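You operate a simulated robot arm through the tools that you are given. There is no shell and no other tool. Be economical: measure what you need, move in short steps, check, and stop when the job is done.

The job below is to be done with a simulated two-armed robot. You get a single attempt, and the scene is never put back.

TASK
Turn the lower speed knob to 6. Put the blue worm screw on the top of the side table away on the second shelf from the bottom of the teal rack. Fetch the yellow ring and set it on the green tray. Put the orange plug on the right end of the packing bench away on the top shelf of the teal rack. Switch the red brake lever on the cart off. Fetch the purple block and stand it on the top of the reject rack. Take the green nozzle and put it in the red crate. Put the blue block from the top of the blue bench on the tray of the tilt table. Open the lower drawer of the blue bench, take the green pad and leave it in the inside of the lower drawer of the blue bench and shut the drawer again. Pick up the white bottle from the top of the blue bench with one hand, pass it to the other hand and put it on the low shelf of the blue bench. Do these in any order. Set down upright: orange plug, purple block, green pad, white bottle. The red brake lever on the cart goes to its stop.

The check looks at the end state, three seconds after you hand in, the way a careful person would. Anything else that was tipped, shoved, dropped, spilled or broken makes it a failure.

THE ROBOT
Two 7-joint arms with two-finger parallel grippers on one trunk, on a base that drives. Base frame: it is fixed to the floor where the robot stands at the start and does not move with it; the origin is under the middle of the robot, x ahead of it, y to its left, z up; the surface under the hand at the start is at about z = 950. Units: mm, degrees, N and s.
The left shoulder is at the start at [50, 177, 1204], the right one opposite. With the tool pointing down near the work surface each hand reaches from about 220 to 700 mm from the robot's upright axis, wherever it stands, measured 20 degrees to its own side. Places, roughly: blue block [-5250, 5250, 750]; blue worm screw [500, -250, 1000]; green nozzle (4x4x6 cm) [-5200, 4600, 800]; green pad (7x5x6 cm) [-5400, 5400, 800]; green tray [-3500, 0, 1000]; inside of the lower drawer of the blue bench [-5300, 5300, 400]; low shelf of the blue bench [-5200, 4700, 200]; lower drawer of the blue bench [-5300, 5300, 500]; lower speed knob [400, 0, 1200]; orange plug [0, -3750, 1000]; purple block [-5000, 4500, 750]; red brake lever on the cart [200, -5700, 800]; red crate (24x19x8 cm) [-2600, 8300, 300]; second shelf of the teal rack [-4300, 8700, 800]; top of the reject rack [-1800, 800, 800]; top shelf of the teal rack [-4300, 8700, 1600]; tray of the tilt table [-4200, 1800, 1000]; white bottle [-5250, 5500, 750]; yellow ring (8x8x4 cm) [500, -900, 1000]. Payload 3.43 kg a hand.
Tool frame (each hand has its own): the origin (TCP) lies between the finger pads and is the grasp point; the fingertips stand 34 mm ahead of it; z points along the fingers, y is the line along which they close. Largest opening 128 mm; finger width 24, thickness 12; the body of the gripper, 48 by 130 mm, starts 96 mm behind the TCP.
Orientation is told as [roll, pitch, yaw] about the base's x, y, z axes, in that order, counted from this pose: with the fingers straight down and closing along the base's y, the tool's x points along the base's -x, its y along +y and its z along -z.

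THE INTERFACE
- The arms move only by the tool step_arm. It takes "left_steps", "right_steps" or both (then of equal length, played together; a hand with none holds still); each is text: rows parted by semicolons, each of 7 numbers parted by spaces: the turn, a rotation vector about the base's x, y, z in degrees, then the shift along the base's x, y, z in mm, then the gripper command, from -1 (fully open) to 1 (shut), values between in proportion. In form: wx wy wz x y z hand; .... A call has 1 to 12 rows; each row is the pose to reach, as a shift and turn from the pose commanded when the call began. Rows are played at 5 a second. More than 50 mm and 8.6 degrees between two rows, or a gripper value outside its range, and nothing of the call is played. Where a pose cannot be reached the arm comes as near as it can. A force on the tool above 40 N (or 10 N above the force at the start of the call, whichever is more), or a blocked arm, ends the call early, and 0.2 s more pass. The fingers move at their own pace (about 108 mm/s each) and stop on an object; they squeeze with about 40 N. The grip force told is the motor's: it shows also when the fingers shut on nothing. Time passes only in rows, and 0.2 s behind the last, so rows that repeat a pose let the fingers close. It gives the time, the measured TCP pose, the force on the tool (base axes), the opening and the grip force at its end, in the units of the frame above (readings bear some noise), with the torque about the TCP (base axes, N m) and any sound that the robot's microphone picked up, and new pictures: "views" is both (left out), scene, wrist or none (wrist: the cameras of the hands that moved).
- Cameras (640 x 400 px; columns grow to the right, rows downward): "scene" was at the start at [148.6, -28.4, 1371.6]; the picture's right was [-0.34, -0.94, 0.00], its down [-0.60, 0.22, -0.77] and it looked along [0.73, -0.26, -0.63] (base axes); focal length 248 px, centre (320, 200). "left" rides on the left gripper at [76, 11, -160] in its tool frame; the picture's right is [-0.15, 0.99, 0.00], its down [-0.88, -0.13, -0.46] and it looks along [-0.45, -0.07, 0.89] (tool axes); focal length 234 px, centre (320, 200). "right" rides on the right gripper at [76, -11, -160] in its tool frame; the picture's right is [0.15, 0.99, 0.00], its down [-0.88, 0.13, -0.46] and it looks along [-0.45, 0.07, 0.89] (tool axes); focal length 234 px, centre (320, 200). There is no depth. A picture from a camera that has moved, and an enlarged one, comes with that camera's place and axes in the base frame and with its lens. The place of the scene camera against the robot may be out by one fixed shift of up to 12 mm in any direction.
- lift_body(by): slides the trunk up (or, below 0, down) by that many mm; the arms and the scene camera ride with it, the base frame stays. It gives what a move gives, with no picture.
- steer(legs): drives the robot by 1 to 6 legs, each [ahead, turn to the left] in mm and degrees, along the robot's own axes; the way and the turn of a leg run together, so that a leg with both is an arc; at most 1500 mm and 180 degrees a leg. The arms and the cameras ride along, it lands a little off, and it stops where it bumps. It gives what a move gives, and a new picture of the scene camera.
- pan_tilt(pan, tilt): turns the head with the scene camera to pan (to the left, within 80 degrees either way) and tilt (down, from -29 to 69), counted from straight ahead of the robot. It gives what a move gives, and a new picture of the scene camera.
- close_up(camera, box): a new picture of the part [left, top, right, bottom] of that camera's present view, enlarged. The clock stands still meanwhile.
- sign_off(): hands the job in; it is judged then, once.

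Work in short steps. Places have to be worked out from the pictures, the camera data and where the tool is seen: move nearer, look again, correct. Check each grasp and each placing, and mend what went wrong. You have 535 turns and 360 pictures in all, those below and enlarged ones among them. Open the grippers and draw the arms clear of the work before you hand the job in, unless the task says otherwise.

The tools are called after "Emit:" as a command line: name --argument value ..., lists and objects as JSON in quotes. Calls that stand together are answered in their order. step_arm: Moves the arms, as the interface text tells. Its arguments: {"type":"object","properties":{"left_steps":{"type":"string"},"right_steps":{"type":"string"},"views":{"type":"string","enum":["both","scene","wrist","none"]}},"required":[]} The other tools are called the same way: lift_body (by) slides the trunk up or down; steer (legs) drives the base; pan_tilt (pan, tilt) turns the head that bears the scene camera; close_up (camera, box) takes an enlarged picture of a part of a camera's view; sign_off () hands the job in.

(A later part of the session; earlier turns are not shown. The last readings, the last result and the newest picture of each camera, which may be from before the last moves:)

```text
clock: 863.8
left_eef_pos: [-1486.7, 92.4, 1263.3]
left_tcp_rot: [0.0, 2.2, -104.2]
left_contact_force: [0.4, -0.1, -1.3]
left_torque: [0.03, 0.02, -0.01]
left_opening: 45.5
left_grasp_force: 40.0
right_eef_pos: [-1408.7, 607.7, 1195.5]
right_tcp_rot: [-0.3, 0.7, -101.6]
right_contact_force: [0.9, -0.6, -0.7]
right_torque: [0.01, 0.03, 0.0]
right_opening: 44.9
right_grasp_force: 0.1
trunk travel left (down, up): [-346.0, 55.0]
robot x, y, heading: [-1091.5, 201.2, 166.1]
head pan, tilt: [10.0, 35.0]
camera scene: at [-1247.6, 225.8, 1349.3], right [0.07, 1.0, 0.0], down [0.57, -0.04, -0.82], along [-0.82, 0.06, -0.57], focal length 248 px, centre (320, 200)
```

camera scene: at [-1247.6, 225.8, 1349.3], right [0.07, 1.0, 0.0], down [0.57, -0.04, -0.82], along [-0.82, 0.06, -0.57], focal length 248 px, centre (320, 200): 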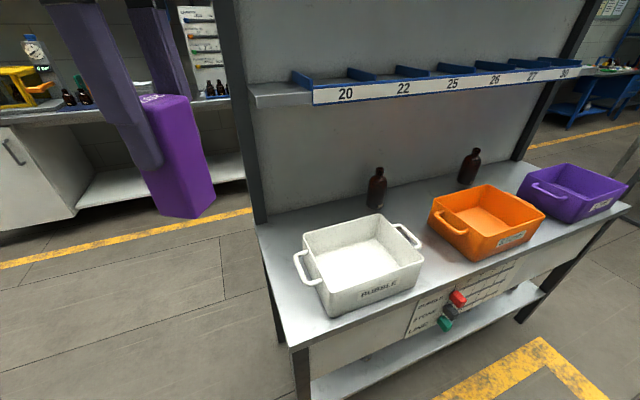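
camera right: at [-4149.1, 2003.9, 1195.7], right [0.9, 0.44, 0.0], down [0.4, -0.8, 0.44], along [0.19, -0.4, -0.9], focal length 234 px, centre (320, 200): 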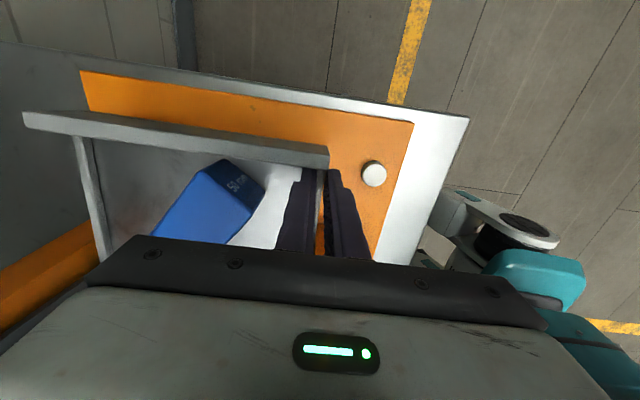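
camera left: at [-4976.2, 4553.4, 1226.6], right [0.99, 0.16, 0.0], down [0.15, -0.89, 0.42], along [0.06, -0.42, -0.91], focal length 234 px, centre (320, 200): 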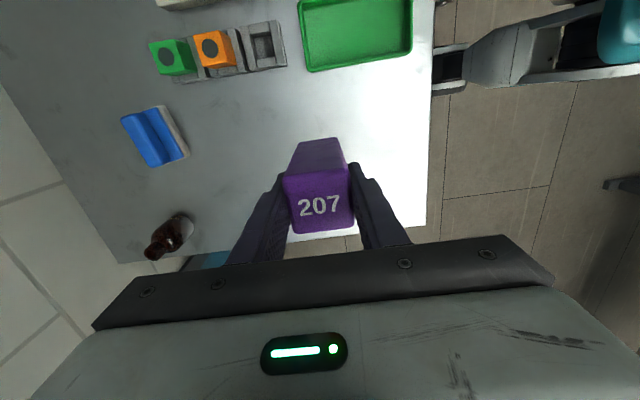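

The rack's surface has a free strip left of the white crate, near ≈[-1745,163]. I approach 90 mm and bring the purple block above it.

Emit:
steer --legs '[[90, 0]]'

Emit:
step_arm --left_steps "0 0 0 -40 10 0 0.8; 0 0 0 -80 20 0 0.8; 0 0 0 -120 32 -10 0.8; 0 0 0 -155 42 -40 0.8; 0 0 0 -165 46 -85 0.8; 0 0 0 -168 48 -130 0.8" --views "wrist"

```text
clock: 864.9
left_eef_pos: [-1574.7, 113.1, 1263.2]
left_tcp_rot: [0.1, 2.2, -104.2]
left_contact_force: [-0.2, 0.4, -1.4]
left_torque: [-0.03, -0.01, 0.01]
left_opening: 45.9
left_grasp_force: 40.0
right_eef_pos: [-1496.7, 628.1, 1195.4]
right_tcp_rot: [-0.2, 0.8, -101.5]
right_contact_force: [-1.1, 0.1, 0.0]
right_torque: [0.0, -0.03, 0.04]
right_opening: 44.9
right_grasp_force: 0.1
trunk travel left (down, up): [-346.0, 55.0]
robot x, y, heading: [-1177.1, 219.8, 165.9]
head pan, tilt: [10.0, 35.0]
camera scene: at [-1335.2, 247.9, 1349.2], right [0.07, 1.0, 0.0], down [0.57, -0.04, -0.82], along [-0.82, 0.06, -0.57], focal length 248 px, centre (320, 200)
```

scene: 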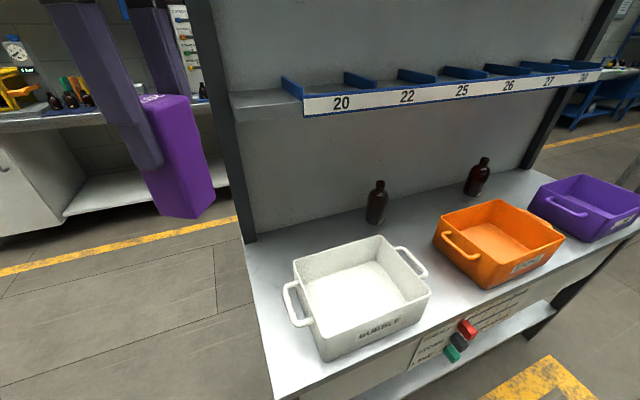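

```text
clock: 866.3
left_eef_pos: [-1726.8, 139.9, 1167.3]
left_tcp_rot: [-0.1, 2.1, -104.2]
left_contact_force: [-0.4, 0.6, -1.4]
left_torque: [-0.01, -0.02, 0.02]
left_opening: 45.5
left_grasp_force: 40.2
left hand out of reach, approached as far as the arm can: row 3, 4, 5, 6
right_eef_pos: [-1495.0, 629.5, 1196.2]
right_tcp_rot: [-0.3, 0.7, -101.6]
right_contact_force: [-0.3, -0.5, 0.2]
right_torque: [0.02, 0.0, -0.01]
right_opening: 44.9
right_grasp_force: 0.1
trunk travel left (down, up): [-346.0, 55.0]
robot x, y, heading: [-1177.4, 218.8, 166.2]
head pan, tilt: [10.0, 35.0]
camera left: at [-1698.7, 204.2, 1331.4], right [0.92, -0.38, -0.01], down [-0.35, -0.84, 0.42], along [-0.17, -0.39, -0.91], focal length 234 px, centre (320, 200)
```

left: 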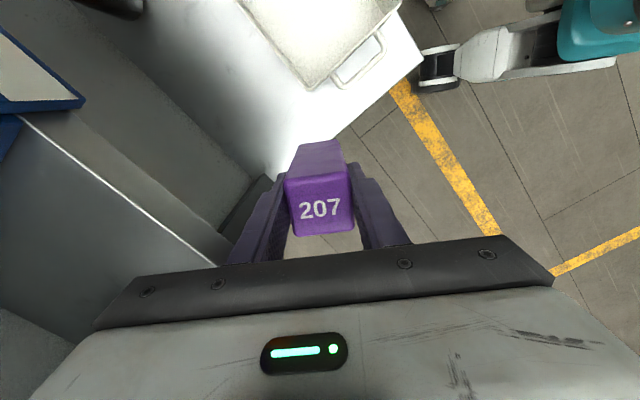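

The block is still just outside the table's left edge; target ≈[-1765,153]. Drive 40 mm ahead and shift it over.

Emit:
steer --legs '[[40, 0]]'

Emit:
step_arm --left_steps "0.3 -1 0 0 6 -20 0.8; 0.5 -2.1 0 0 6 -55 0.8; 0.5 -2.1 0 0 5 -95 0.8; 0.5 -2.1 0 0 5 -130 0.8" --views "wrist"

```text
clock: 867.2
left_eef_pos: [-1751.1, 146.5, 1168.8]
left_tcp_rot: [1.2, 2.0, -104.9]
left_contact_force: [3.1, 0.2, -0.1]
left_torque: [0.04, 0.16, 0.0]
left_opening: 45.5
left_grasp_force: 39.6
right_eef_pos: [-1526.8, 637.2, 1195.3]
right_tcp_rot: [-0.2, 0.7, -101.5]
right_contact_force: [0.2, -0.1, -0.2]
right_torque: [-0.01, 0.0, 0.04]
right_opening: 44.9
right_grasp_force: 0.1
trunk travel left (down, up): [-346.0, 55.0]
robot x, y, heading: [-1208.8, 233.2, 166.2]
head pan, tilt: [10.0, 35.0]
stopped in leg 1: the force on the tool passed its limit at 69 N (the readings are from after the stop); the commanded pose is now the measured one
camera scene: at [-1365.7, 255.5, 1349.3], right [0.07, 1.0, 0.0], down [0.57, -0.04, -0.82], along [-0.82, 0.06, -0.57], focal length 248 px, centre (320, 200)
```

scene: 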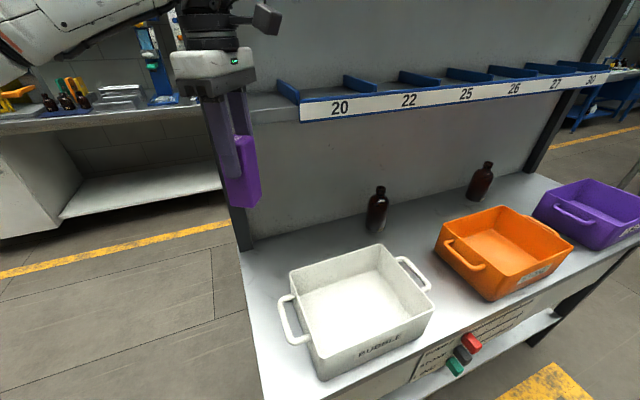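

```text
clock: 867.9
left_eef_pos: [-1753.6, 157.4, 1127.4]
left_tcp_rot: [0.6, 3.8, -105.1]
left_contact_force: [13.7, 1.0, 9.9]
left_torque: [-0.21, 1.99, 0.1]
left_opening: 45.6
left_grasp_force: 39.7
right_eef_pos: [-1524.5, 636.8, 1195.7]
right_tcp_rot: [-0.3, 0.8, -101.5]
right_contact_force: [-0.1, 0.7, -0.8]
right_torque: [0.03, -0.02, 0.0]
right_opening: 44.9
right_grasp_force: 0.0
trunk travel left (down, up): [-346.0, 55.0]
robot x, y, heading: [-1208.3, 232.2, 166.3]
head pan, tilt: [10.0, 35.0]
stopped in row 3 (left hand): the force on the tool passed its limit at 58 N (the readings are from after the stop); the commanded pose is now the measured one
camera left: at [-1725.9, 217.6, 1291.9], right [0.92, -0.4, 0.0], down [-0.37, -0.84, 0.39], along [-0.16, -0.36, -0.92], focal length 234 px, centre (320, 200)
```

left: 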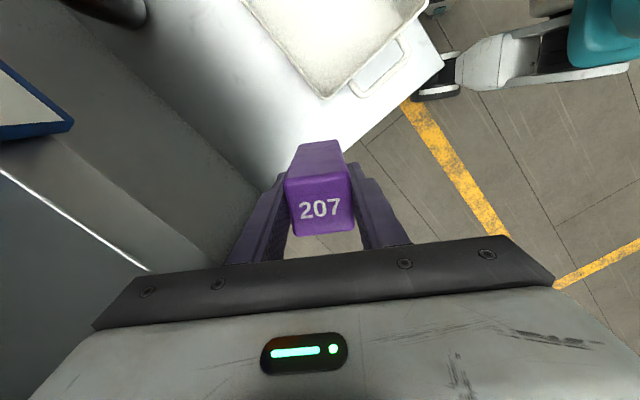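

The gripper body met the rack's post/shelf. I lift, back off and come square to the rack (heading 198°), so the block aligns with the strip left of the crate.

Emit:
step_arm --left_steps "0 0 0 25 0 20 0.8; -0.3 2.5 0 40 0 60 0.8; -0.3 2.5 0 40 0 100 0.8" --views "none"

Emit:
steer --legs '[[-150, 0], [0, -43.5], [376, 0], [0, 75.3]]'

```text
clock: 868.7
left_eef_pos: [-1716.3, 156.1, 1221.5]
left_tcp_rot: [-1.4, 2.8, -104.7]
left_contact_force: [-0.5, -0.1, -1.5]
left_torque: [0.03, -0.04, -0.02]
left_opening: 45.7
left_grasp_force: 40.3
right_eef_pos: [-1529.3, 636.4, 1196.3]
right_tcp_rot: [-0.1, 0.6, -101.5]
right_contact_force: [-0.9, 0.9, 0.3]
right_torque: [0.01, -0.03, 0.01]
right_opening: 44.8
right_grasp_force: 0.0
trunk travel left (down, up): [-346.0, 55.0]
robot x, y, heading: [-1208.1, 228.7, 166.1]
head pan, tilt: [10.0, 35.0]
```

```text
clock: 877.3
left_eef_pos: [-1661.3, 187.5, 1223.2]
left_tcp_rot: [-1.6, 2.9, -74.3]
left_contact_force: [0.2, 0.5, -1.6]
left_torque: [0.04, 0.0, 0.01]
left_opening: 45.5
left_grasp_force: 40.3
right_eef_pos: [-1745.2, 699.4, 1195.1]
right_tcp_rot: [-0.2, 0.7, -70.7]
right_contact_force: [-1.4, 0.6, -0.6]
right_torque: [0.01, 0.02, 0.03]
right_opening: 44.8
right_grasp_force: 0.1
trunk travel left (down, up): [-346.0, 55.0]
robot x, y, heading: [-1267.2, 515.4, -162.8]
head pan, tilt: [10.0, 35.0]
camera scene: at [-1411.2, 454.4, 1349.3], right [-0.45, 0.89, 0.0], down [0.51, 0.26, -0.82], along [-0.73, -0.37, -0.57], focal length 248 px, centre (320, 200)
```

scene: 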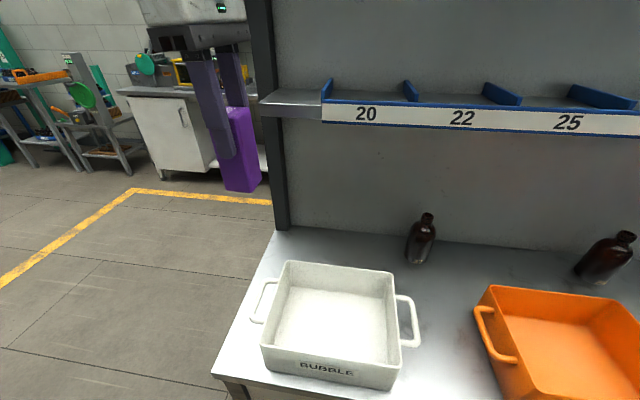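

A better free spot is between the white and orange crates: ≈[-1832,542], with ~90 mm clear on each side. I move along the rack so the left hand can reach it.

Emit:
steer --legs '[[-60, 0], [0, -88], [393, 0], [0, 88], [50, 0]]'

Emit:
step_arm --left_steps "0.8 -2.8 0 -10 0 -20 0.8; 1.5 -3 0 -20 0 -40 0.8" --views "wrist"

```text
clock: 888.3
left_eef_pos: [-1778.2, 560.3, 1223.5]
left_tcp_rot: [-1.5, 2.8, -73.4]
left_contact_force: [-0.4, -0.1, -1.4]
left_torque: [0.04, -0.05, -0.01]
left_opening: 45.6
left_grasp_force: 39.9
right_eef_pos: [-1868.6, 1068.2, 1194.9]
right_tcp_rot: [-0.1, 0.7, -70.0]
right_contact_force: [-1.0, -1.0, -0.4]
right_torque: [-0.01, -0.02, 0.0]
right_opening: 44.7
right_grasp_force: 0.1
trunk travel left (down, up): [-346.0, 55.0]
robot x, y, heading: [-1384.4, 892.2, -162.5]
head pan, tilt: [10.0, 35.0]
camera scene: at [-1531.1, 828.5, 1349.1], right [-0.46, 0.89, 0.0], down [0.51, 0.27, -0.82], along [-0.73, -0.38, -0.57], focal length 248 px, centre (320, 200)
```

scene: 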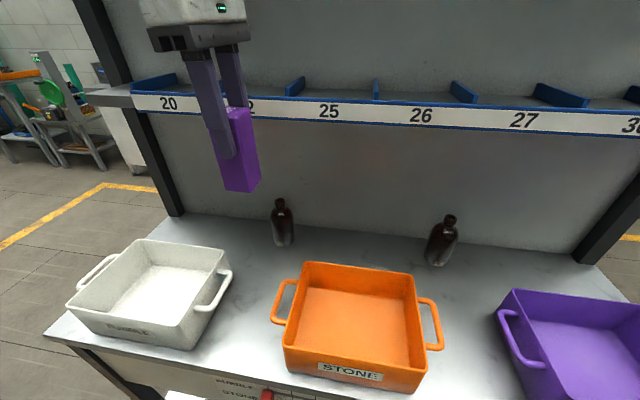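

```text
clock: 888.9
left_eef_pos: [-1784.1, 556.5, 1191.7]
left_tcp_rot: [1.5, 3.1, -73.2]
left_contact_force: [-0.2, -0.1, -1.4]
left_torque: [0.0, 0.02, 0.03]
left_opening: 45.4
left_grasp_force: 39.3
left hand out of reach, approached as far as the arm can: row 1, 2
right_eef_pos: [-1867.1, 1069.2, 1196.3]
right_tcp_rot: [-0.2, 0.7, -70.0]
right_contact_force: [0.0, -0.1, -0.1]
right_torque: [-0.03, 0.02, 0.01]
right_opening: 44.9
right_grasp_force: 0.0
trunk travel left (down, up): [-346.0, 55.0]
robot x, y, heading: [-1384.1, 886.8, -162.2]
head pan, tilt: [10.0, 35.0]
camera left: at [-1796.0, 622.8, 1355.3], right [0.99, 0.14, 0.02], down [0.12, -0.91, 0.4], along [0.08, -0.4, -0.91], focal length 234 px, centre (320, 200)
```

left: 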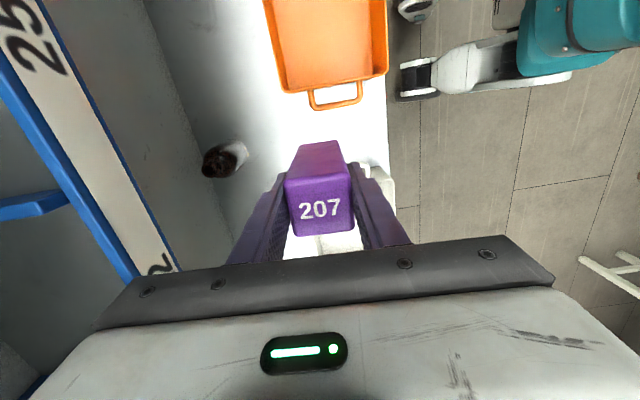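

The block hangs right above the gap between the crates. I level it and lower it straight down in steps.

Emit:
step_arm --left_steps "-0.7 0.5 0 -3 -1 -40 0.8; -1.4 1.1 0 -6 -3 -85 0.8; -1.4 1.1 0 -8 -4 -130 0.8; -1.4 1.1 0 -8 -4 -175 0.8; -1.4 1.1 0 -8 -4 -215 0.8; -1.4 1.1 0 -8 -4 -245 0.8" --views "wrist"

```text
clock: 890.3
left_eef_pos: [-1792.9, 552.9, 945.4]
left_tcp_rot: [0.3, 2.3, -73.3]
left_contact_force: [0.3, 0.2, -1.4]
left_torque: [-0.01, 0.0, -0.01]
left_opening: 45.6
left_grasp_force: 39.7
right_eef_pos: [-1866.9, 1068.6, 1195.3]
right_tcp_rot: [-0.2, 0.7, -70.0]
right_contact_force: [-0.3, -0.6, -0.9]
right_torque: [0.03, -0.01, 0.0]
right_opening: 44.7
right_grasp_force: 0.1
trunk travel left (down, up): [-346.0, 55.0]
robot x, y, heading: [-1385.1, 889.8, -162.3]
head pan, tilt: [10.0, 35.0]
camera left: at [-1802.3, 621.3, 1108.6], right [0.99, 0.14, 0.0], down [0.13, -0.9, 0.42], along [0.06, -0.41, -0.91], focal length 234 px, centre (320, 200)
```

left: 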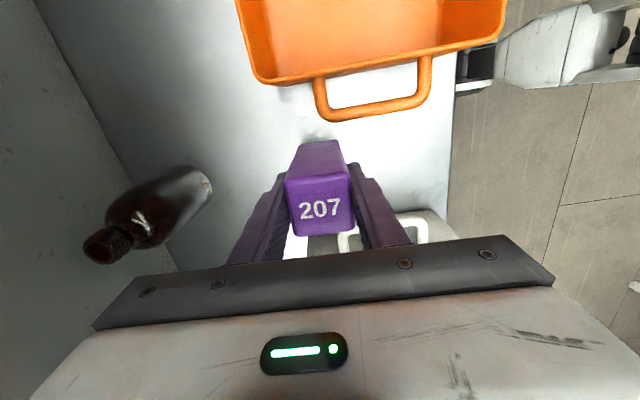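

Clear on all sides. Lower to contact.

Emit:
step_arm --left_steps "0 0 0 0 0 -25 0.8; 0 0 0 0 0 -40 0.8; 0 0 0 0 0 -45 0.8; 0 0 0 0 0 -50 0.8; 0 0 0 0 0 -55 0.8; 0 0 0 0 0 -60 0.8; 0 0 0 0 0 -65 0.8; 0 0 0 0 0 -70 0.8; 0 0 0 0 0 -75 0.8" --views "none"

```text
clock: 892.3
left_eef_pos: [-1780.7, 548.4, 883.6]
left_tcp_rot: [-0.1, 2.5, -73.3]
left_contact_force: [-4.9, 1.5, 24.0]
left_torque: [-0.09, 0.01, -0.07]
left_opening: 45.4
left_grasp_force: 39.9
left hand out of reach, approached as far as the arm can: row 4, 5, 6, 7, 8, 9
right_eef_pos: [-1865.5, 1071.0, 1195.7]
right_tcp_rot: [-0.2, 0.6, -70.1]
right_contact_force: [-0.9, -0.4, 0.2]
right_torque: [0.01, -0.01, -0.01]
right_opening: 44.8
right_grasp_force: 0.0
trunk travel left (down, up): [-346.0, 55.0]
robot x, y, heading: [-1384.5, 889.5, -162.2]
head pan, tilt: [10.0, 35.0]
```

Contact (24 N). Ease up, open and rise straight.

Emit:
step_arm --left_steps "0 0 0 0 0 3 0.8; 0 0 0 0 0 3 0.1; 0 0 0 0 0 3 -0.1; 0 0 0 0 0 40 -0.1; 0 0 0 0 0 85 -0.1; 0 0 0 0 0 130 -0.1; 0 0 0 0 0 175 -0.1; 0 0 0 5 2 220 -0.1; 0 0 0 25 8 260 -0.1" --views "wrist"

```text
clock: 894.3
left_eef_pos: [-1754.8, 553.1, 1139.3]
left_tcp_rot: [0.2, 2.3, -73.2]
left_contact_force: [-0.3, 0.5, -0.3]
left_torque: [0.0, 0.0, 0.01]
left_opening: 70.4
left_grasp_force: 0.0
right_eef_pos: [-1866.4, 1068.3, 1195.7]
right_tcp_rot: [-0.4, 0.6, -69.9]
right_contact_force: [0.4, -0.5, 0.1]
right_torque: [-0.01, 0.01, 0.01]
right_opening: 45.0
right_grasp_force: 0.0
trunk travel left (down, up): [-346.0, 55.0]
robot x, y, heading: [-1384.5, 892.1, -162.6]
head pan, tilt: [10.0, 35.0]
camera left: at [-1764.2, 623.8, 1304.8], right [0.99, 0.14, 0.0], down [0.13, -0.9, 0.42], along [0.06, -0.41, -0.91], focal length 234 px, centre (320, 200)
```

left: 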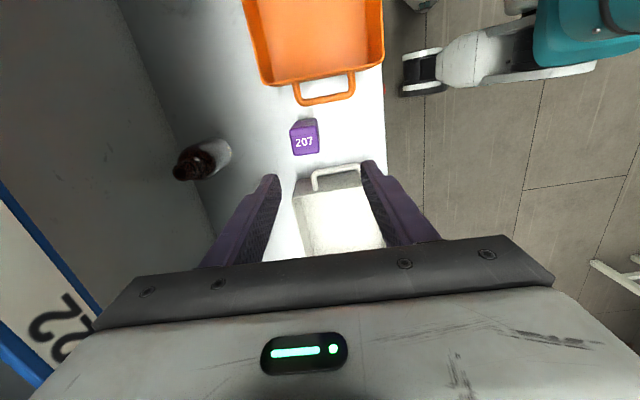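

The purple block stands upright on the rack between the crates. Now back to the blue bench for the nozzles.

Emit:
steer --legs '[[-300, 0], [0, 82], [1114, 0], [0, -79.6], [1500, 0], [0, -87]]'

Emit:
steer --legs '[[1450, 0], [1375, 0], [0, -1], [1190, 0], [0, -9], [1200, 0]]'

```text
clock: 912.0
left_eef_pos: [-1902.2, -690.4, 1144.9]
left_tcp_rot: [-0.4, 2.7, -71.7]
left_contact_force: [0.1, -0.4, -0.8]
left_torque: [0.04, 0.04, -0.02]
left_opening: 70.4
left_grasp_force: 0.0
right_eef_pos: [-2027.2, -173.9, 1206.7]
right_tcp_rot: [-2.0, 0.1, -69.0]
right_contact_force: [0.7, 0.0, 0.0]
right_torque: [0.0, -0.02, 0.06]
right_opening: 44.9
right_grasp_force: 0.0
trunk travel left (down, up): [-346.0, 55.0]
robot x, y, heading: [-1552.1, -347.9, -161.3]
head pan, tilt: [10.0, 35.0]
stopped in leg 5: the robot was blocked; the commanded pose is now the measured one
camera scene: at [-1681.4, -408.4, 1351.5], right [-0.48, 0.88, 0.01], down [0.49, 0.27, -0.83], along [-0.73, -0.39, -0.56], focal length 248 px, centre (320, 200)
```

scene: 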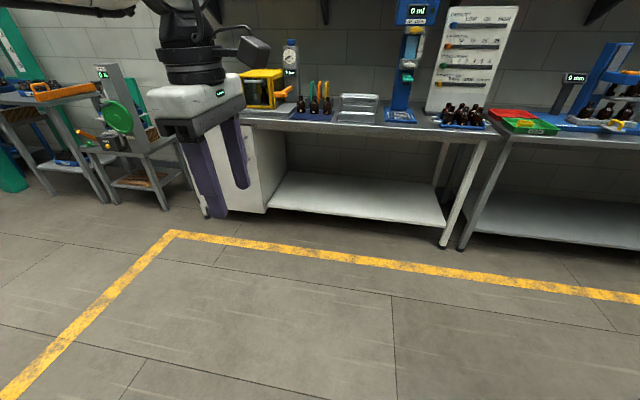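

```text
clock: 912.8
left_eef_pos: [-1903.9, -689.8, 1145.8]
left_tcp_rot: [-0.3, 2.6, -71.6]
left_contact_force: [-0.7, -0.4, 0.1]
left_torque: [0.0, -0.01, -0.01]
left_opening: 70.4
left_grasp_force: 0.1
right_eef_pos: [-2029.7, -173.9, 1207.3]
right_tcp_rot: [-2.1, -0.2, -69.0]
right_contact_force: [-0.4, 0.6, -0.3]
right_torque: [0.02, 0.03, -0.01]
right_opening: 45.1
right_grasp_force: 0.0
trunk travel left (down, up): [-346.0, 55.0]
robot x, y, heading: [-1551.8, -346.1, -161.7]
head pan, tilt: [10.0, 35.0]
stopped in leg 1: the robot was blocked; the commanded pose is now the measured one
camera scene: at [-1683.8, -408.8, 1351.4], right [-0.47, 0.88, 0.01], down [0.49, 0.27, -0.83], along [-0.73, -0.39, -0.56], focal length 248 px, centre (320, 200)
```

scene: 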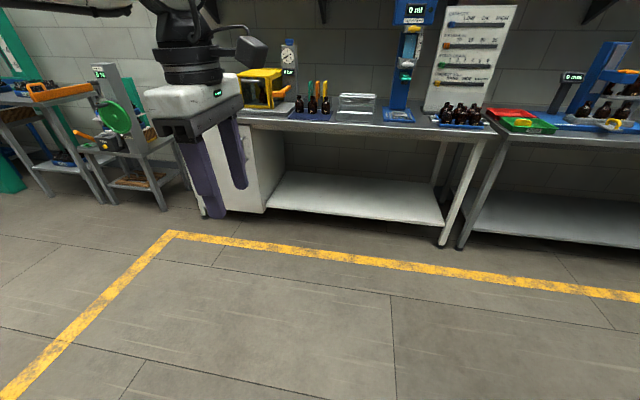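

Blocked—probably my right elbow against the rack's end. I back off and swing wider to the south.

Emit:
steer --legs '[[-350, 0], [0, 45], [450, 0], [0, -45], [1000, 0]]'

```text
clock: 926.4
left_eef_pos: [-2749.7, -1282.0, 1139.2]
left_tcp_rot: [0.4, 2.3, -72.3]
left_contact_force: [-0.5, -0.1, 0.8]
left_torque: [-0.01, 0.01, -0.01]
left_opening: 70.3
left_grasp_force: 0.0
right_eef_pos: [-2870.1, -764.3, 1199.4]
right_tcp_rot: [-1.0, -0.3, -69.7]
right_contact_force: [0.1, 0.4, 0.7]
right_torque: [-0.03, -0.03, 0.02]
right_opening: 44.9
right_grasp_force: 0.1
trunk travel left (down, up): [-346.0, 55.0]
robot x, y, heading: [-2386.7, -944.1, -162.4]
head pan, tilt: [10.0, 35.0]
camera scene: at [-2529.1, -1004.5, 1349.3], right [-0.46, 0.89, 0.0], down [0.51, 0.27, -0.82], along [-0.73, -0.38, -0.57], focal length 248 px, centre (320, 200)
```

scene: 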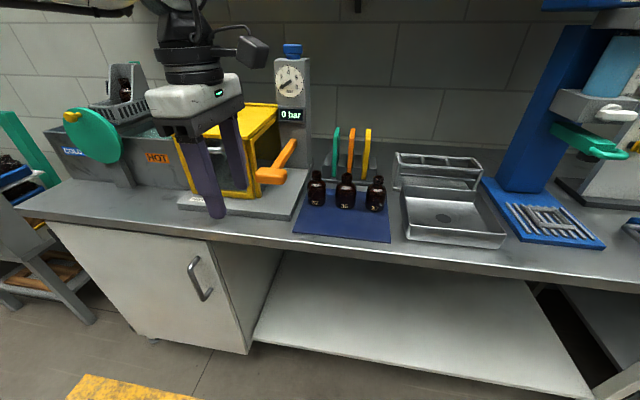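

Emit:
steer --legs '[[0, -88], [1500, 0], [1500, 0], [0, 1.5], [1280, 0], [0, -8.5]]'

```text
clock: 951.6
left_eef_pos: [-4215.8, 3440.5, 1139.0]
left_tcp_rot: [0.3, 2.2, -166.5]
left_contact_force: [-0.3, 0.3, 0.0]
left_torque: [0.05, 0.04, -0.01]
left_opening: 70.5
left_grasp_force: 0.0
right_eef_pos: [-3689.9, 3523.2, 1198.7]
right_tcp_rot: [-1.1, -0.4, -163.9]
right_contact_force: [0.4, -0.5, -0.9]
right_torque: [-0.01, -0.02, 0.0]
right_opening: 45.0
right_grasp_force: 0.1
trunk travel left (down, up): [-346.0, 55.0]
robot x, y, heading: [-3904.0, 3049.1, 103.3]
head pan, tilt: [10.0, 35.0]
camera scene: at [-3956.3, 3198.9, 1349.3], right [0.92, 0.4, 0.0], down [0.23, -0.53, -0.82], along [-0.33, 0.75, -0.57], focal length 248 px, centre (320, 200)
```

scene: 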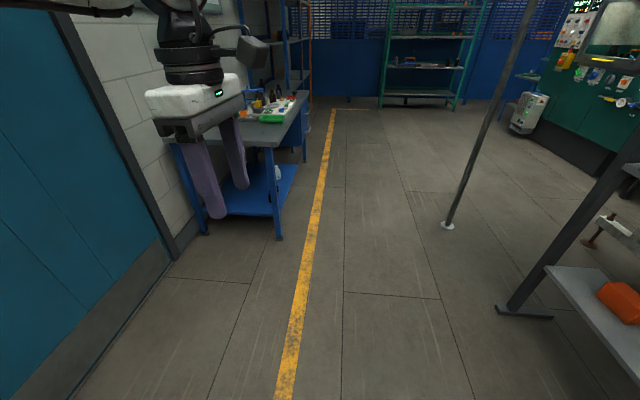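

Here in the open I re-orient the right hand: yaw back to forward, then pitch 50°.

Emit:
step_arm --right_steps "0 0 -8.4 0 0 0 0; 0 0 -16.8 0 0 0 0; 0 0 -25.2 0 0 0 0; 0 0 -33.6 0 0 0 0; 0 0 -42 0 0 0 0; 0 0 -50.4 0 0 0 0; 0 0 -58.8 0 0 0 0; 0 0 -67.2 0 0 0 0; 0 0 -75.6 0 0 0 0; 0 0 -84 0 0 0 0; 0 0 -92.5 0 0 0 0" --views "none"

Emit:
step_arm --right_steps "8 1.8 0 -5 20 0 -0.3; 16 3.7 0 -10 40 0 -0.3; 24 5.5 0 -15 60 0 -0.3; 32 7.4 0 -20 80 0 -0.3; 40 9.2 0 -25 100 0 -0.3; 48.7 11.2 0 -30 120 0 -0.3" --views "none"

Emit:
steer --legs '[[1450, 0], [450, 0], [0, 94.5]]'

```text
clock: 954.0
left_eef_pos: [-4216.6, 3440.7, 1141.2]
left_tcp_rot: [0.4, 2.3, -166.6]
left_contact_force: [-0.8, -0.4, 0.0]
left_torque: [-0.01, 0.0, 0.0]
left_opening: 70.4
left_grasp_force: 0.1
right_eef_pos: [-3691.7, 3524.3, 1199.2]
right_tcp_rot: [-1.0, -0.4, 103.5]
right_contact_force: [1.0, -0.3, -0.7]
right_torque: [0.0, -0.02, -0.01]
right_opening: 63.9
right_grasp_force: 0.0
trunk travel left (down, up): [-346.0, 55.0]
robot x, y, heading: [-3906.2, 3048.1, 103.8]
head pan, tilt: [10.0, 35.0]
```

```text
refused: row 6 steps farther than a row can; nothing moved
```

```text
clock: 967.5
left_eef_pos: [-4705.2, 4550.5, 1139.6]
left_tcp_rot: [0.3, 2.3, -71.4]
left_contact_force: [0.1, -0.6, -0.1]
left_torque: [-0.05, 0.03, -0.03]
left_opening: 70.6
left_grasp_force: 0.0
right_eef_pos: [-4833.8, 5063.9, 1200.1]
right_tcp_rot: [-1.2, -0.2, -161.2]
right_contact_force: [0.1, 0.3, 1.3]
right_torque: [-0.02, 0.03, 0.0]
right_opening: 64.1
right_grasp_force: 0.0
trunk travel left (down, up): [-346.0, 55.0]
robot x, y, heading: [-4344.8, 4893.1, -161.8]
head pan, tilt: [10.0, 35.0]
camera scene: at [-4488.8, 4832.0, 1349.3], right [-0.48, 0.88, 0.0], down [0.5, 0.28, -0.82], along [-0.72, -0.39, -0.57], focal length 248 px, centre (320, 200)
```

scene: 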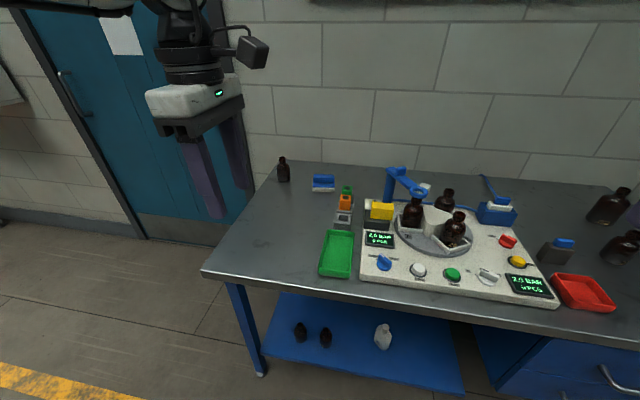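

I pitch the right hand 50°, raise the left a bit, then drive in close for reaching the fallen white nozzle (≈[-5428,4800]).

Emit:
step_arm --right_steps "-2.7 7.9 0 -10 -3 0 -0.3; -5.4 15.8 0 -20 -6 0 -0.3; -8 23.6 0 -30 -9 0 -0.3; -10.7 31.5 0 -40 -12 0 -0.3; -13.4 39.4 0 -50 -15 0 -0.3; -16.1 47.3 0 -60 -18 0 -0.3; -17.7 52 0 -60 -18 0 -0.3" --left_steps "0 0 0 0 0 30 -0.1; 0 0 0 10 0 60 -0.1; 0 0 0 20 0 90 -0.1; 0 0 0 30 0 120 -0.1; 0 0 0 40 0 150 -0.1; 0 0 0 40 0 180 -0.1; 0 0 0 40 0 180 -0.1" --views "none"

Emit:
steer --legs '[[0, -8], [310, 0], [0, 8]]'

Emit:
lift_body --by -150

```text
clock: 969.1
left_eef_pos: [-4656.7, 4547.5, 1310.4]
left_tcp_rot: [0.2, 2.4, -71.4]
left_contact_force: [-0.2, 0.5, 0.5]
left_torque: [-0.01, -0.01, 0.0]
left_opening: 70.3
left_grasp_force: 0.0
left hand out of reach, approached as far as the arm can: row 6, 7
right_eef_pos: [-4894.5, 5046.8, 1199.8]
right_tcp_rot: [-1.0, -55.4, -161.2]
right_contact_force: [0.5, 0.5, -0.3]
right_torque: [0.01, -0.01, 0.03]
right_opening: 83.2
right_grasp_force: 0.0
trunk travel left (down, up): [-346.0, 55.0]
robot x, y, heading: [-4344.6, 4895.0, -161.7]
head pan, tilt: [10.0, 35.0]
```

```text
clock: 971.9
left_eef_pos: [-5005.6, 4537.5, 1310.4]
left_tcp_rot: [0.2, 2.5, -79.4]
left_contact_force: [0.7, 0.1, 0.2]
left_torque: [0.02, 0.01, 0.02]
left_opening: 70.3
left_grasp_force: 0.0
right_eef_pos: [-5171.4, 5066.2, 1199.6]
right_tcp_rot: [-1.2, -55.3, -169.2]
right_contact_force: [1.0, -1.1, 0.3]
right_torque: [-0.04, 0.01, -0.01]
right_opening: 83.1
right_grasp_force: 0.0
trunk travel left (down, up): [-346.0, 55.0]
robot x, y, heading: [-4650.5, 4841.8, -169.5]
head pan, tilt: [10.0, 35.0]
stopped in leg 2: the robot was blocked; the commanded pose is now the measured one
camera scene: at [-4799.7, 4796.4, 1349.5], right [-0.35, 0.94, 0.0], down [0.54, 0.2, -0.82], along [-0.77, -0.29, -0.57], focal length 248 px, centre (320, 200)
```

scene: 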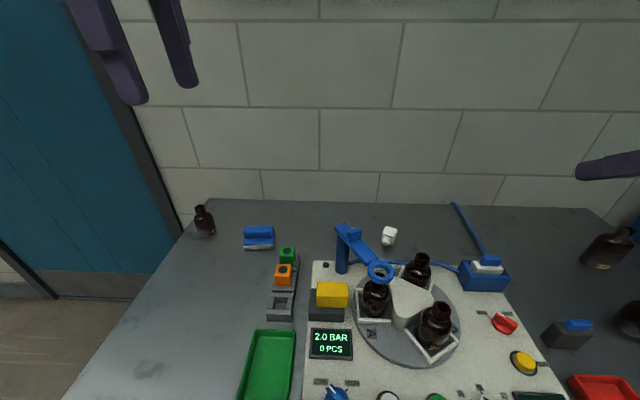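

```text
clock: 973.7
left_eef_pos: [-5007.5, 4538.0, 1160.4]
left_tcp_rot: [0.2, 2.6, -79.4]
left_contact_force: [0.6, -0.1, 0.2]
left_torque: [0.03, -0.01, 0.03]
left_opening: 70.2
left_grasp_force: 0.1
right_eef_pos: [-5172.1, 5064.9, 1050.0]
right_tcp_rot: [-1.2, -55.1, -169.1]
right_contact_force: [0.1, 0.3, -0.6]
right_torque: [0.01, 0.01, -0.04]
right_opening: 83.2
right_grasp_force: 0.1
trunk travel left (down, up): [-196.0, 205.0]
robot x, y, heading: [-4648.6, 4843.5, -169.5]
head pan, tilt: [10.0, 35.0]
```

Nozzle at ≈[-5412,4798], a bit too central. I back 25 mm and turn 14° left so it lies to my right.

Emit:
steer --legs '[[-25, 0], [0, 14.5]]'

Emit:
step_arm --right_steps "0 0 0 -40 -20 0 -0.3; 0 0 0 -78 -48 0 -0.3; 0 0 0 -112 -80 0 -0.3; 0 0 0 -142 -115 -10 -0.3; 0 0 0 -165 -150 -20 -0.3; 0 0 0 -185 -170 -40 -0.3" --views "wrist"

```text
clock: 975.4
left_eef_pos: [-4896.4, 4462.9, 1159.8]
left_tcp_rot: [0.2, 2.5, -64.9]
left_contact_force: [-0.2, -0.5, -0.1]
left_torque: [0.0, 0.02, -0.02]
left_opening: 70.3
left_grasp_force: 0.2
right_eef_pos: [-5187.1, 4932.2, 1049.3]
right_tcp_rot: [-1.2, -55.3, -154.8]
right_contact_force: [0.1, 0.0, 0.8]
right_torque: [0.03, 0.0, -0.03]
right_opening: 83.4
right_grasp_force: 0.1
trunk travel left (down, up): [-196.0, 205.0]
robot x, y, heading: [-4621.2, 4840.2, -154.7]
head pan, tilt: [10.0, 35.0]
camera scene: at [-4760.2, 4764.3, 1199.3], right [-0.57, 0.82, 0.0], down [0.47, 0.33, -0.82], along [-0.67, -0.47, -0.57], focal length 248 px, centre (320, 200)
```

scene: 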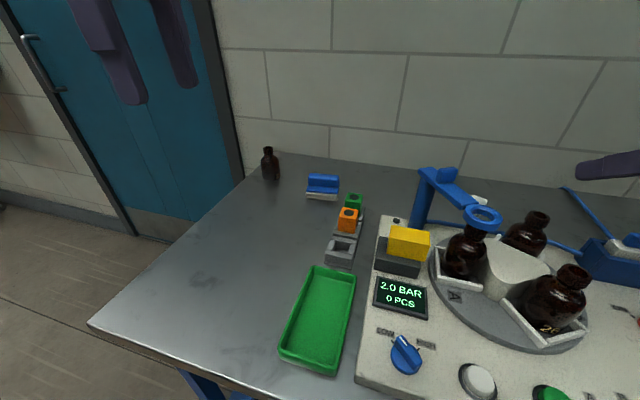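

```text
clock: 976.8
left_eef_pos: [-4896.6, 4462.4, 1159.2]
left_tcp_rot: [0.3, 2.5, -64.9]
left_contact_force: [0.7, 0.5, 0.1]
left_torque: [0.0, -0.02, -0.01]
left_opening: 70.5
left_grasp_force: 0.1
right_eef_pos: [-5372.9, 4762.7, 1008.0]
right_tcp_rot: [-1.1, -55.2, -154.8]
right_contact_force: [-0.5, -0.9, 0.0]
right_torque: [-0.03, 0.01, 0.0]
right_opening: 83.2
right_grasp_force: 0.0
trunk travel left (down, up): [-196.0, 205.0]
robot x, y, heading: [-4625.8, 4844.1, -155.1]
head pan, tilt: [10.0, 35.0]
camera right: at [-5217.5, 4844.1, 1038.6], right [0.48, -0.87, -0.13], down [-0.06, -0.18, 0.98], along [-0.87, -0.47, -0.14], focal length 234 px, centre (320, 200)
```

right: 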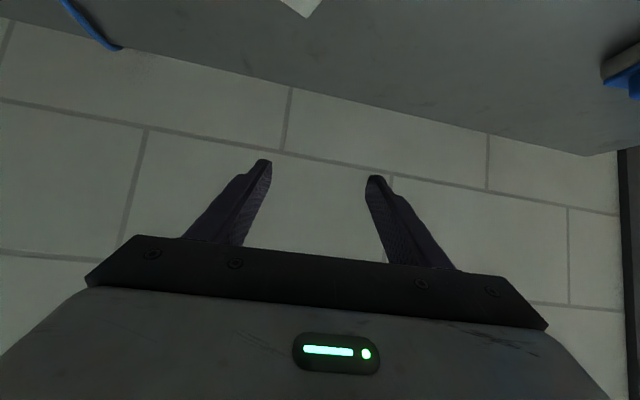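

Excellent reach; the nozzle shows at ≈[-5414,4790]. I align yaw with its axis (−28°) and go to a pre-grasp.

Emit:
step_arm --right_steps "0 0 -7 6 6 -30 -0.3; 0 0 -14 12 12 -65 -0.3; 0 0 -21 18 18 -100 -0.3; 0 0 -28 24 24 -125 -0.3" --views "wrist"

```text
clock: 977.8
left_eef_pos: [-4895.7, 4463.3, 1161.2]
left_tcp_rot: [0.1, 2.5, -65.0]
left_contact_force: [0.6, 0.3, 0.3]
left_torque: [0.04, -0.02, -0.02]
left_opening: 70.2
left_grasp_force: 0.1
right_eef_pos: [-5340.4, 4816.9, 894.8]
right_tcp_rot: [-0.9, -55.4, 177.0]
right_contact_force: [0.2, -0.4, -0.1]
right_torque: [0.0, 0.0, -0.01]
right_opening: 83.2
right_grasp_force: 0.1
right hand out of reach, approached as far as the arm can: row 3, 4
trunk travel left (down, up): [-196.0, 205.0]
robot x, y, heading: [-4622.8, 4843.2, -155.0]
head pan, tilt: [10.0, 35.0]
camera right: at [-5163.6, 4816.1, 924.5], right [0.02, -0.99, -0.13], down [-0.14, -0.13, 0.98], along [-0.99, 0.0, -0.14], focal length 234 px, centre (320, 200)
```

right: 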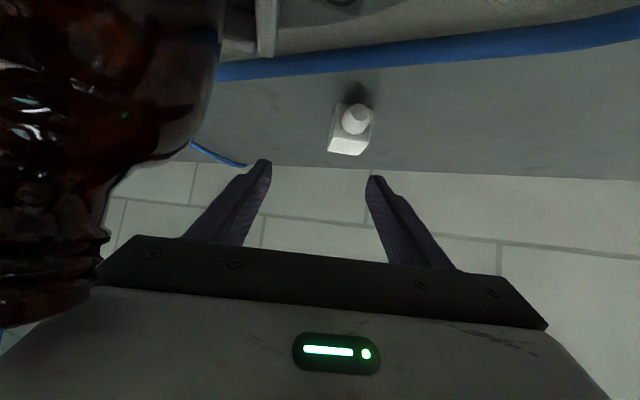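

The nozzle lies ≈[-5400,4793]. The hand is close to a machine bottle and limited in yaw, so I raise it, use a steeper 45° pitch with less yaw, and retry.

Emit:
step_arm --right_steps "0 0 0 5 0 40 -0.3; 0 0 0 5 0 85 -0.3; 0.7 -5 5.5 0 -5 90 -0.3; 1.4 -9.9 11 -5 -12 90 -0.3; 1.4 -9.9 11 -8 -17 50 -0.3; 1.4 -9.9 11 -8 -17 10 -0.3; 1.4 -9.9 11 -10 -17 -15 -0.3" --views "wrist"

```text
clock: 978.1
left_eef_pos: [-4896.2, 4463.2, 1159.9]
left_tcp_rot: [0.2, 2.6, -64.9]
left_contact_force: [0.5, -0.7, 0.0]
left_torque: [-0.04, 0.01, 0.0]
left_opening: 70.5
left_grasp_force: 0.1
right_eef_pos: [-5333.4, 4816.3, 911.2]
right_tcp_rot: [-1.8, -54.8, 177.6]
right_contact_force: [0.2, -1.2, -5.6]
right_torque: [0.08, 1.0, -0.28]
right_opening: 83.3
right_grasp_force: 0.1
trunk travel left (down, up): [-196.0, 205.0]
robot x, y, heading: [-4625.9, 4843.3, -155.0]
head pan, tilt: [10.0, 35.0]
stopped in row 1 (right hand): the force on the tool passed its limit at 51 N (the readings are from after the stop); the commanded pose is now the measured one
camera right: at [-5159.0, 4816.8, 942.6], right [0.02, -0.99, -0.14], down [-0.15, -0.14, 0.98], along [-0.99, 0.0, -0.15], focal length 234 px, centre (320, 200)
```

right: 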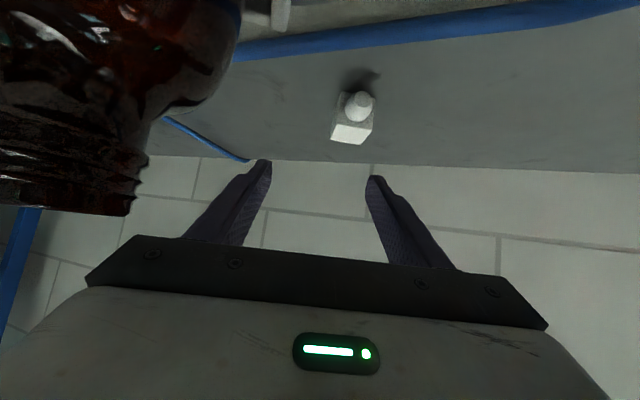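

The camera mount is caught beneath the ring arm. I undo the last entry path exactly in reverse.

Emit:
step_arm --right_steps "0 0 0 -7 1 -16 -0.3; 0 0 7 -15 -10 8 -0.3; 0 0 14 -23 -25 40 -0.3; 0 0 21 -32 -40 72 -0.3; 0 0 28 -40 -53 97 -0.3" --views "none"

```text
clock: 979.3
left_eef_pos: [-4896.3, 4464.4, 1161.0]
left_tcp_rot: [0.2, 2.5, -64.9]
left_contact_force: [0.5, -0.2, -0.7]
left_torque: [-0.03, 0.01, -0.02]
left_opening: 70.5
left_grasp_force: 0.1
right_eef_pos: [-5374.2, 4764.7, 1010.1]
right_tcp_rot: [-1.7, -54.9, -154.3]
right_contact_force: [-0.6, 0.6, -0.4]
right_torque: [0.0, -0.04, 0.02]
right_opening: 83.2
right_grasp_force: 0.1
trunk travel left (down, up): [-196.0, 205.0]
robot x, y, heading: [-4621.9, 4845.7, -154.9]
head pan, tilt: [10.0, 35.0]
```

Free. Geometry says a 45° pitch with yaw -170° passes between the two rear bottles if I descend vertically. I take that orientation high above first.

Emit:
step_arm --right_steps "1 -3.2 -5.2 -7 8 10 -0.3; 2 -6.3 -10.5 -14 16 10 -0.3; 3.1 -9.5 -15.7 -21 23 10 -0.3; 3.1 -9.5 -15.7 -22 25 0 -0.3" --views "wrist"

```text
clock: 980.3
left_eef_pos: [-4896.2, 4463.4, 1160.3]
left_tcp_rot: [0.2, 2.5, -65.1]
left_contact_force: [0.0, -0.5, 0.3]
left_torque: [0.01, -0.01, 0.01]
left_opening: 70.6
left_grasp_force: 0.0
right_eef_pos: [-5388.4, 4803.8, 1005.1]
right_tcp_rot: [-1.8, -44.9, -170.2]
right_contact_force: [-0.4, 0.3, -0.4]
right_torque: [0.01, -0.03, 0.03]
right_opening: 83.2
right_grasp_force: 0.0
right hand out of reach, approached as far as the arm can: row 3, 4
trunk travel left (down, up): [-196.0, 205.0]
robot x, y, heading: [-4623.3, 4844.0, -155.0]
head pan, tilt: [10.0, 35.0]
camera right: at [-5223.5, 4838.3, 1066.7], right [0.25, -0.96, -0.12], down [-0.28, -0.19, 0.94], along [-0.93, -0.2, -0.31], focal length 234 px, centre (320, 200)
```

right: 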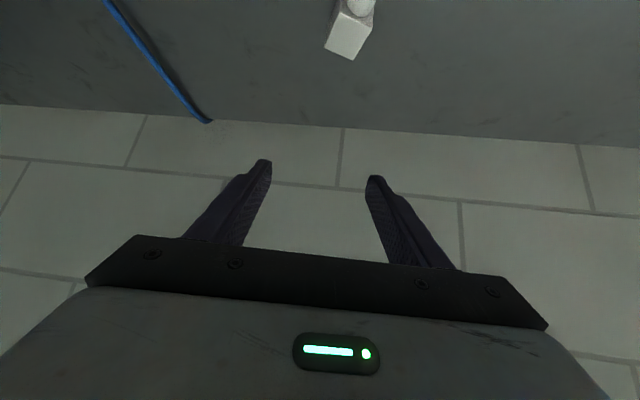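

Nozzle ≈[-5401,4794]. Descend vertically onto it and close.

Emit:
step_arm --right_steps "0 0 0 -3 -3 -45 -0.3; 0 0 0 -6 -6 -90 -0.3; 0 0 0 -10 -9 -130 -0.3; 0 0 0 -13 -10 -155 -0.3; 0 0 0 -13 -10 -167 -0.3" --views "wrist"

```text
clock: 981.2
left_eef_pos: [-4895.5, 4463.4, 1160.3]
left_tcp_rot: [0.2, 2.4, -65.0]
left_contact_force: [-0.1, -0.2, -0.4]
left_torque: [0.0, -0.05, 0.03]
left_opening: 70.3
left_grasp_force: 0.1
right_eef_pos: [-5390.8, 4809.5, 893.0]
right_tcp_rot: [-0.7, -46.4, -170.9]
right_contact_force: [1.8, -0.6, 18.3]
right_torque: [0.95, -3.12, -0.11]
right_opening: 83.2
right_grasp_force: 0.1
right hand out of reach, approached as far as the arm can: row 2, 3, 4
trunk travel left (down, up): [-196.0, 205.0]
robot x, y, heading: [-4619.3, 4842.4, -155.2]
head pan, tilt: [10.0, 35.0]
stopped in row 4 (right hand): the force on the tool passed its limit at 54 N (the readings are from after the stop); the commanded pose is now the measured one
camera right: at [-5225.4, 4844.5, 949.1], right [0.25, -0.96, -0.11], down [-0.25, -0.18, 0.95], along [-0.94, -0.21, -0.29], focal length 234 px, centre (320, 200)
```

right: 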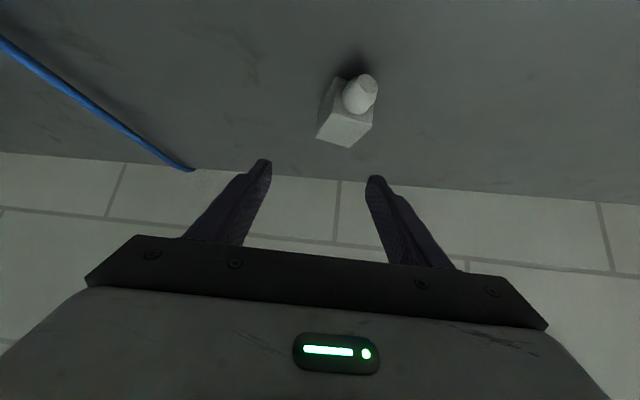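

The wrist touched a bottle top. I rise at once and check the machine.

Emit:
step_arm --right_steps "0 0 0 0 0 30 -0.3; 0 0 0 0 0 70 -0.3; 0 0 0 0 0 115 -0.3" --views "none"

Emit:
close_up --camera "scene" --box '[370, 120, 640, 360]'

```text
clock: 982.0
left_eef_pos: [-4896.8, 4462.8, 1159.9]
left_tcp_rot: [0.3, 2.5, -65.0]
left_contact_force: [0.4, 0.4, -0.1]
left_torque: [0.01, -0.03, 0.04]
left_opening: 70.2
left_grasp_force: 0.1
right_eef_pos: [-5390.5, 4809.6, 1003.7]
right_tcp_rot: [-1.0, -46.0, -170.6]
right_contact_force: [0.1, 0.1, 0.4]
right_torque: [0.01, 0.0, -0.03]
right_opening: 83.3
right_grasp_force: 0.0
trunk travel left (down, up): [-196.0, 205.0]
robot x, y, heading: [-4625.2, 4840.9, -154.7]
head pan, tilt: [10.0, 35.0]
```

```text
1.67 times, centred on (505, 240) of scene
camera zoom: at [-4760.2, 4764.5, 1199.3], right [-0.57, 0.82, 0.0], down [0.47, 0.33, -0.82], along [-0.67, -0.47, -0.57], focal length 413 px, centre (12, 133)
```

zoom: 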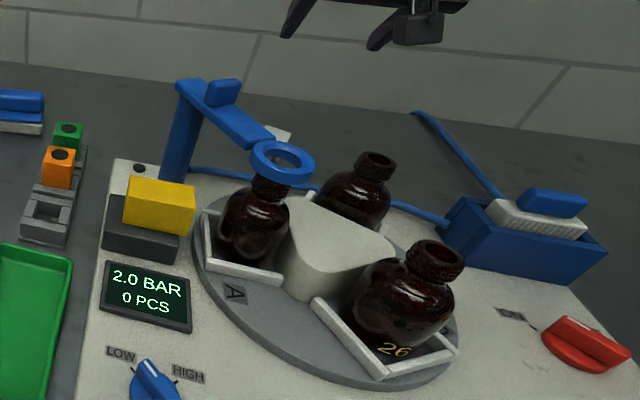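

All bottles are still standing. The rear bottle's top is at ≈[-5218,4876,944]. I raise the hand, turn the robot 7.5° right, and take yaw 180° so the wrist passes clear of it.

Emit:
step_arm --right_steps "0 0 0 5 5 40 -0.3; 0 0 0 5 5 75 -0.3" --views "none"

Emit:
steer --legs '[[0, -7.5]]'

```text
clock: 982.6
left_eef_pos: [-4895.7, 4462.9, 1160.7]
left_tcp_rot: [0.1, 2.5, -65.0]
left_contact_force: [-1.3, -1.1, 0.2]
left_torque: [-0.03, 0.02, -0.03]
left_opening: 70.4
left_grasp_force: 0.0
right_eef_pos: [-5384.6, 4820.9, 1075.0]
right_tcp_rot: [-0.9, -46.0, -170.6]
right_contact_force: [0.1, -0.4, 0.4]
right_torque: [-0.01, -0.01, 0.02]
right_opening: 83.0
right_grasp_force: 0.1
right hand out of reach, approached as far as the arm can: row 2
trunk travel left (down, up): [-196.0, 205.0]
robot x, y, heading: [-4621.8, 4845.4, -154.9]
head pan, tilt: [10.0, 35.0]
```

```text
clock: 983.6
left_eef_pos: [-4943.9, 4502.8, 1160.8]
left_tcp_rot: [0.3, 2.5, -72.5]
left_contact_force: [0.8, 0.6, -0.6]
left_torque: [-0.03, 0.04, 0.0]
left_opening: 70.2
left_grasp_force: 0.2
right_eef_pos: [-5380.5, 4920.7, 1075.4]
right_tcp_rot: [-0.8, -46.1, -178.2]
right_contact_force: [-0.2, -0.8, 0.2]
right_torque: [-0.02, -0.05, 0.0]
right_opening: 82.9
right_grasp_force: 0.1
trunk travel left (down, up): [-196.0, 205.0]
robot x, y, heading: [-4622.2, 4841.7, -162.7]
head pan, tilt: [10.0, 35.0]
camera scene: at [-4769.8, 4783.2, 1199.3], right [-0.46, 0.89, 0.0], down [0.51, 0.27, -0.82], along [-0.73, -0.38, -0.57], focal length 248 px, centre (320, 200)
```

scene: 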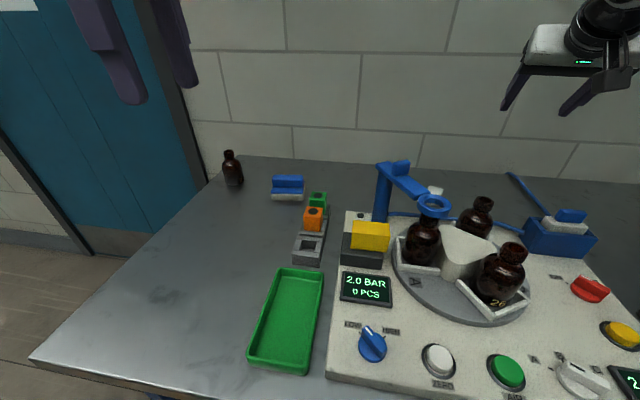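

Yaw is -178° now. Move sideways over the nozzle and see how far I get.

Emit:
step_arm --right_steps "0 0 0 0 -42 0 -0.3; 0 0 0 0 -84 -5 -0.3; 0 0 0 -2 -124 -10 -0.3; 0 0 0 -3 -124 -55 -0.3; 0 0 0 -3 -124 -95 -0.3" --views "none"

```text
clock: 984.8
left_eef_pos: [-4942.5, 4501.6, 1160.1]
left_tcp_rot: [0.1, 2.5, -72.5]
left_contact_force: [-0.2, -0.2, -0.1]
left_torque: [-0.03, 0.0, 0.03]
left_opening: 70.4
left_grasp_force: 0.1
right_eef_pos: [-5345.2, 4866.0, 977.5]
right_tcp_rot: [-0.8, -46.2, -178.2]
right_contact_force: [-1.2, 0.7, -0.4]
right_torque: [0.01, 0.01, 0.0]
right_opening: 83.2
right_grasp_force: 0.0
right hand out of reach, approached as far as the arm can: row 1, 2, 3, 4, 5
trunk travel left (down, up): [-196.0, 205.0]
robot x, y, heading: [-4618.1, 4841.9, -162.3]
head pan, tilt: [10.0, 35.0]
```

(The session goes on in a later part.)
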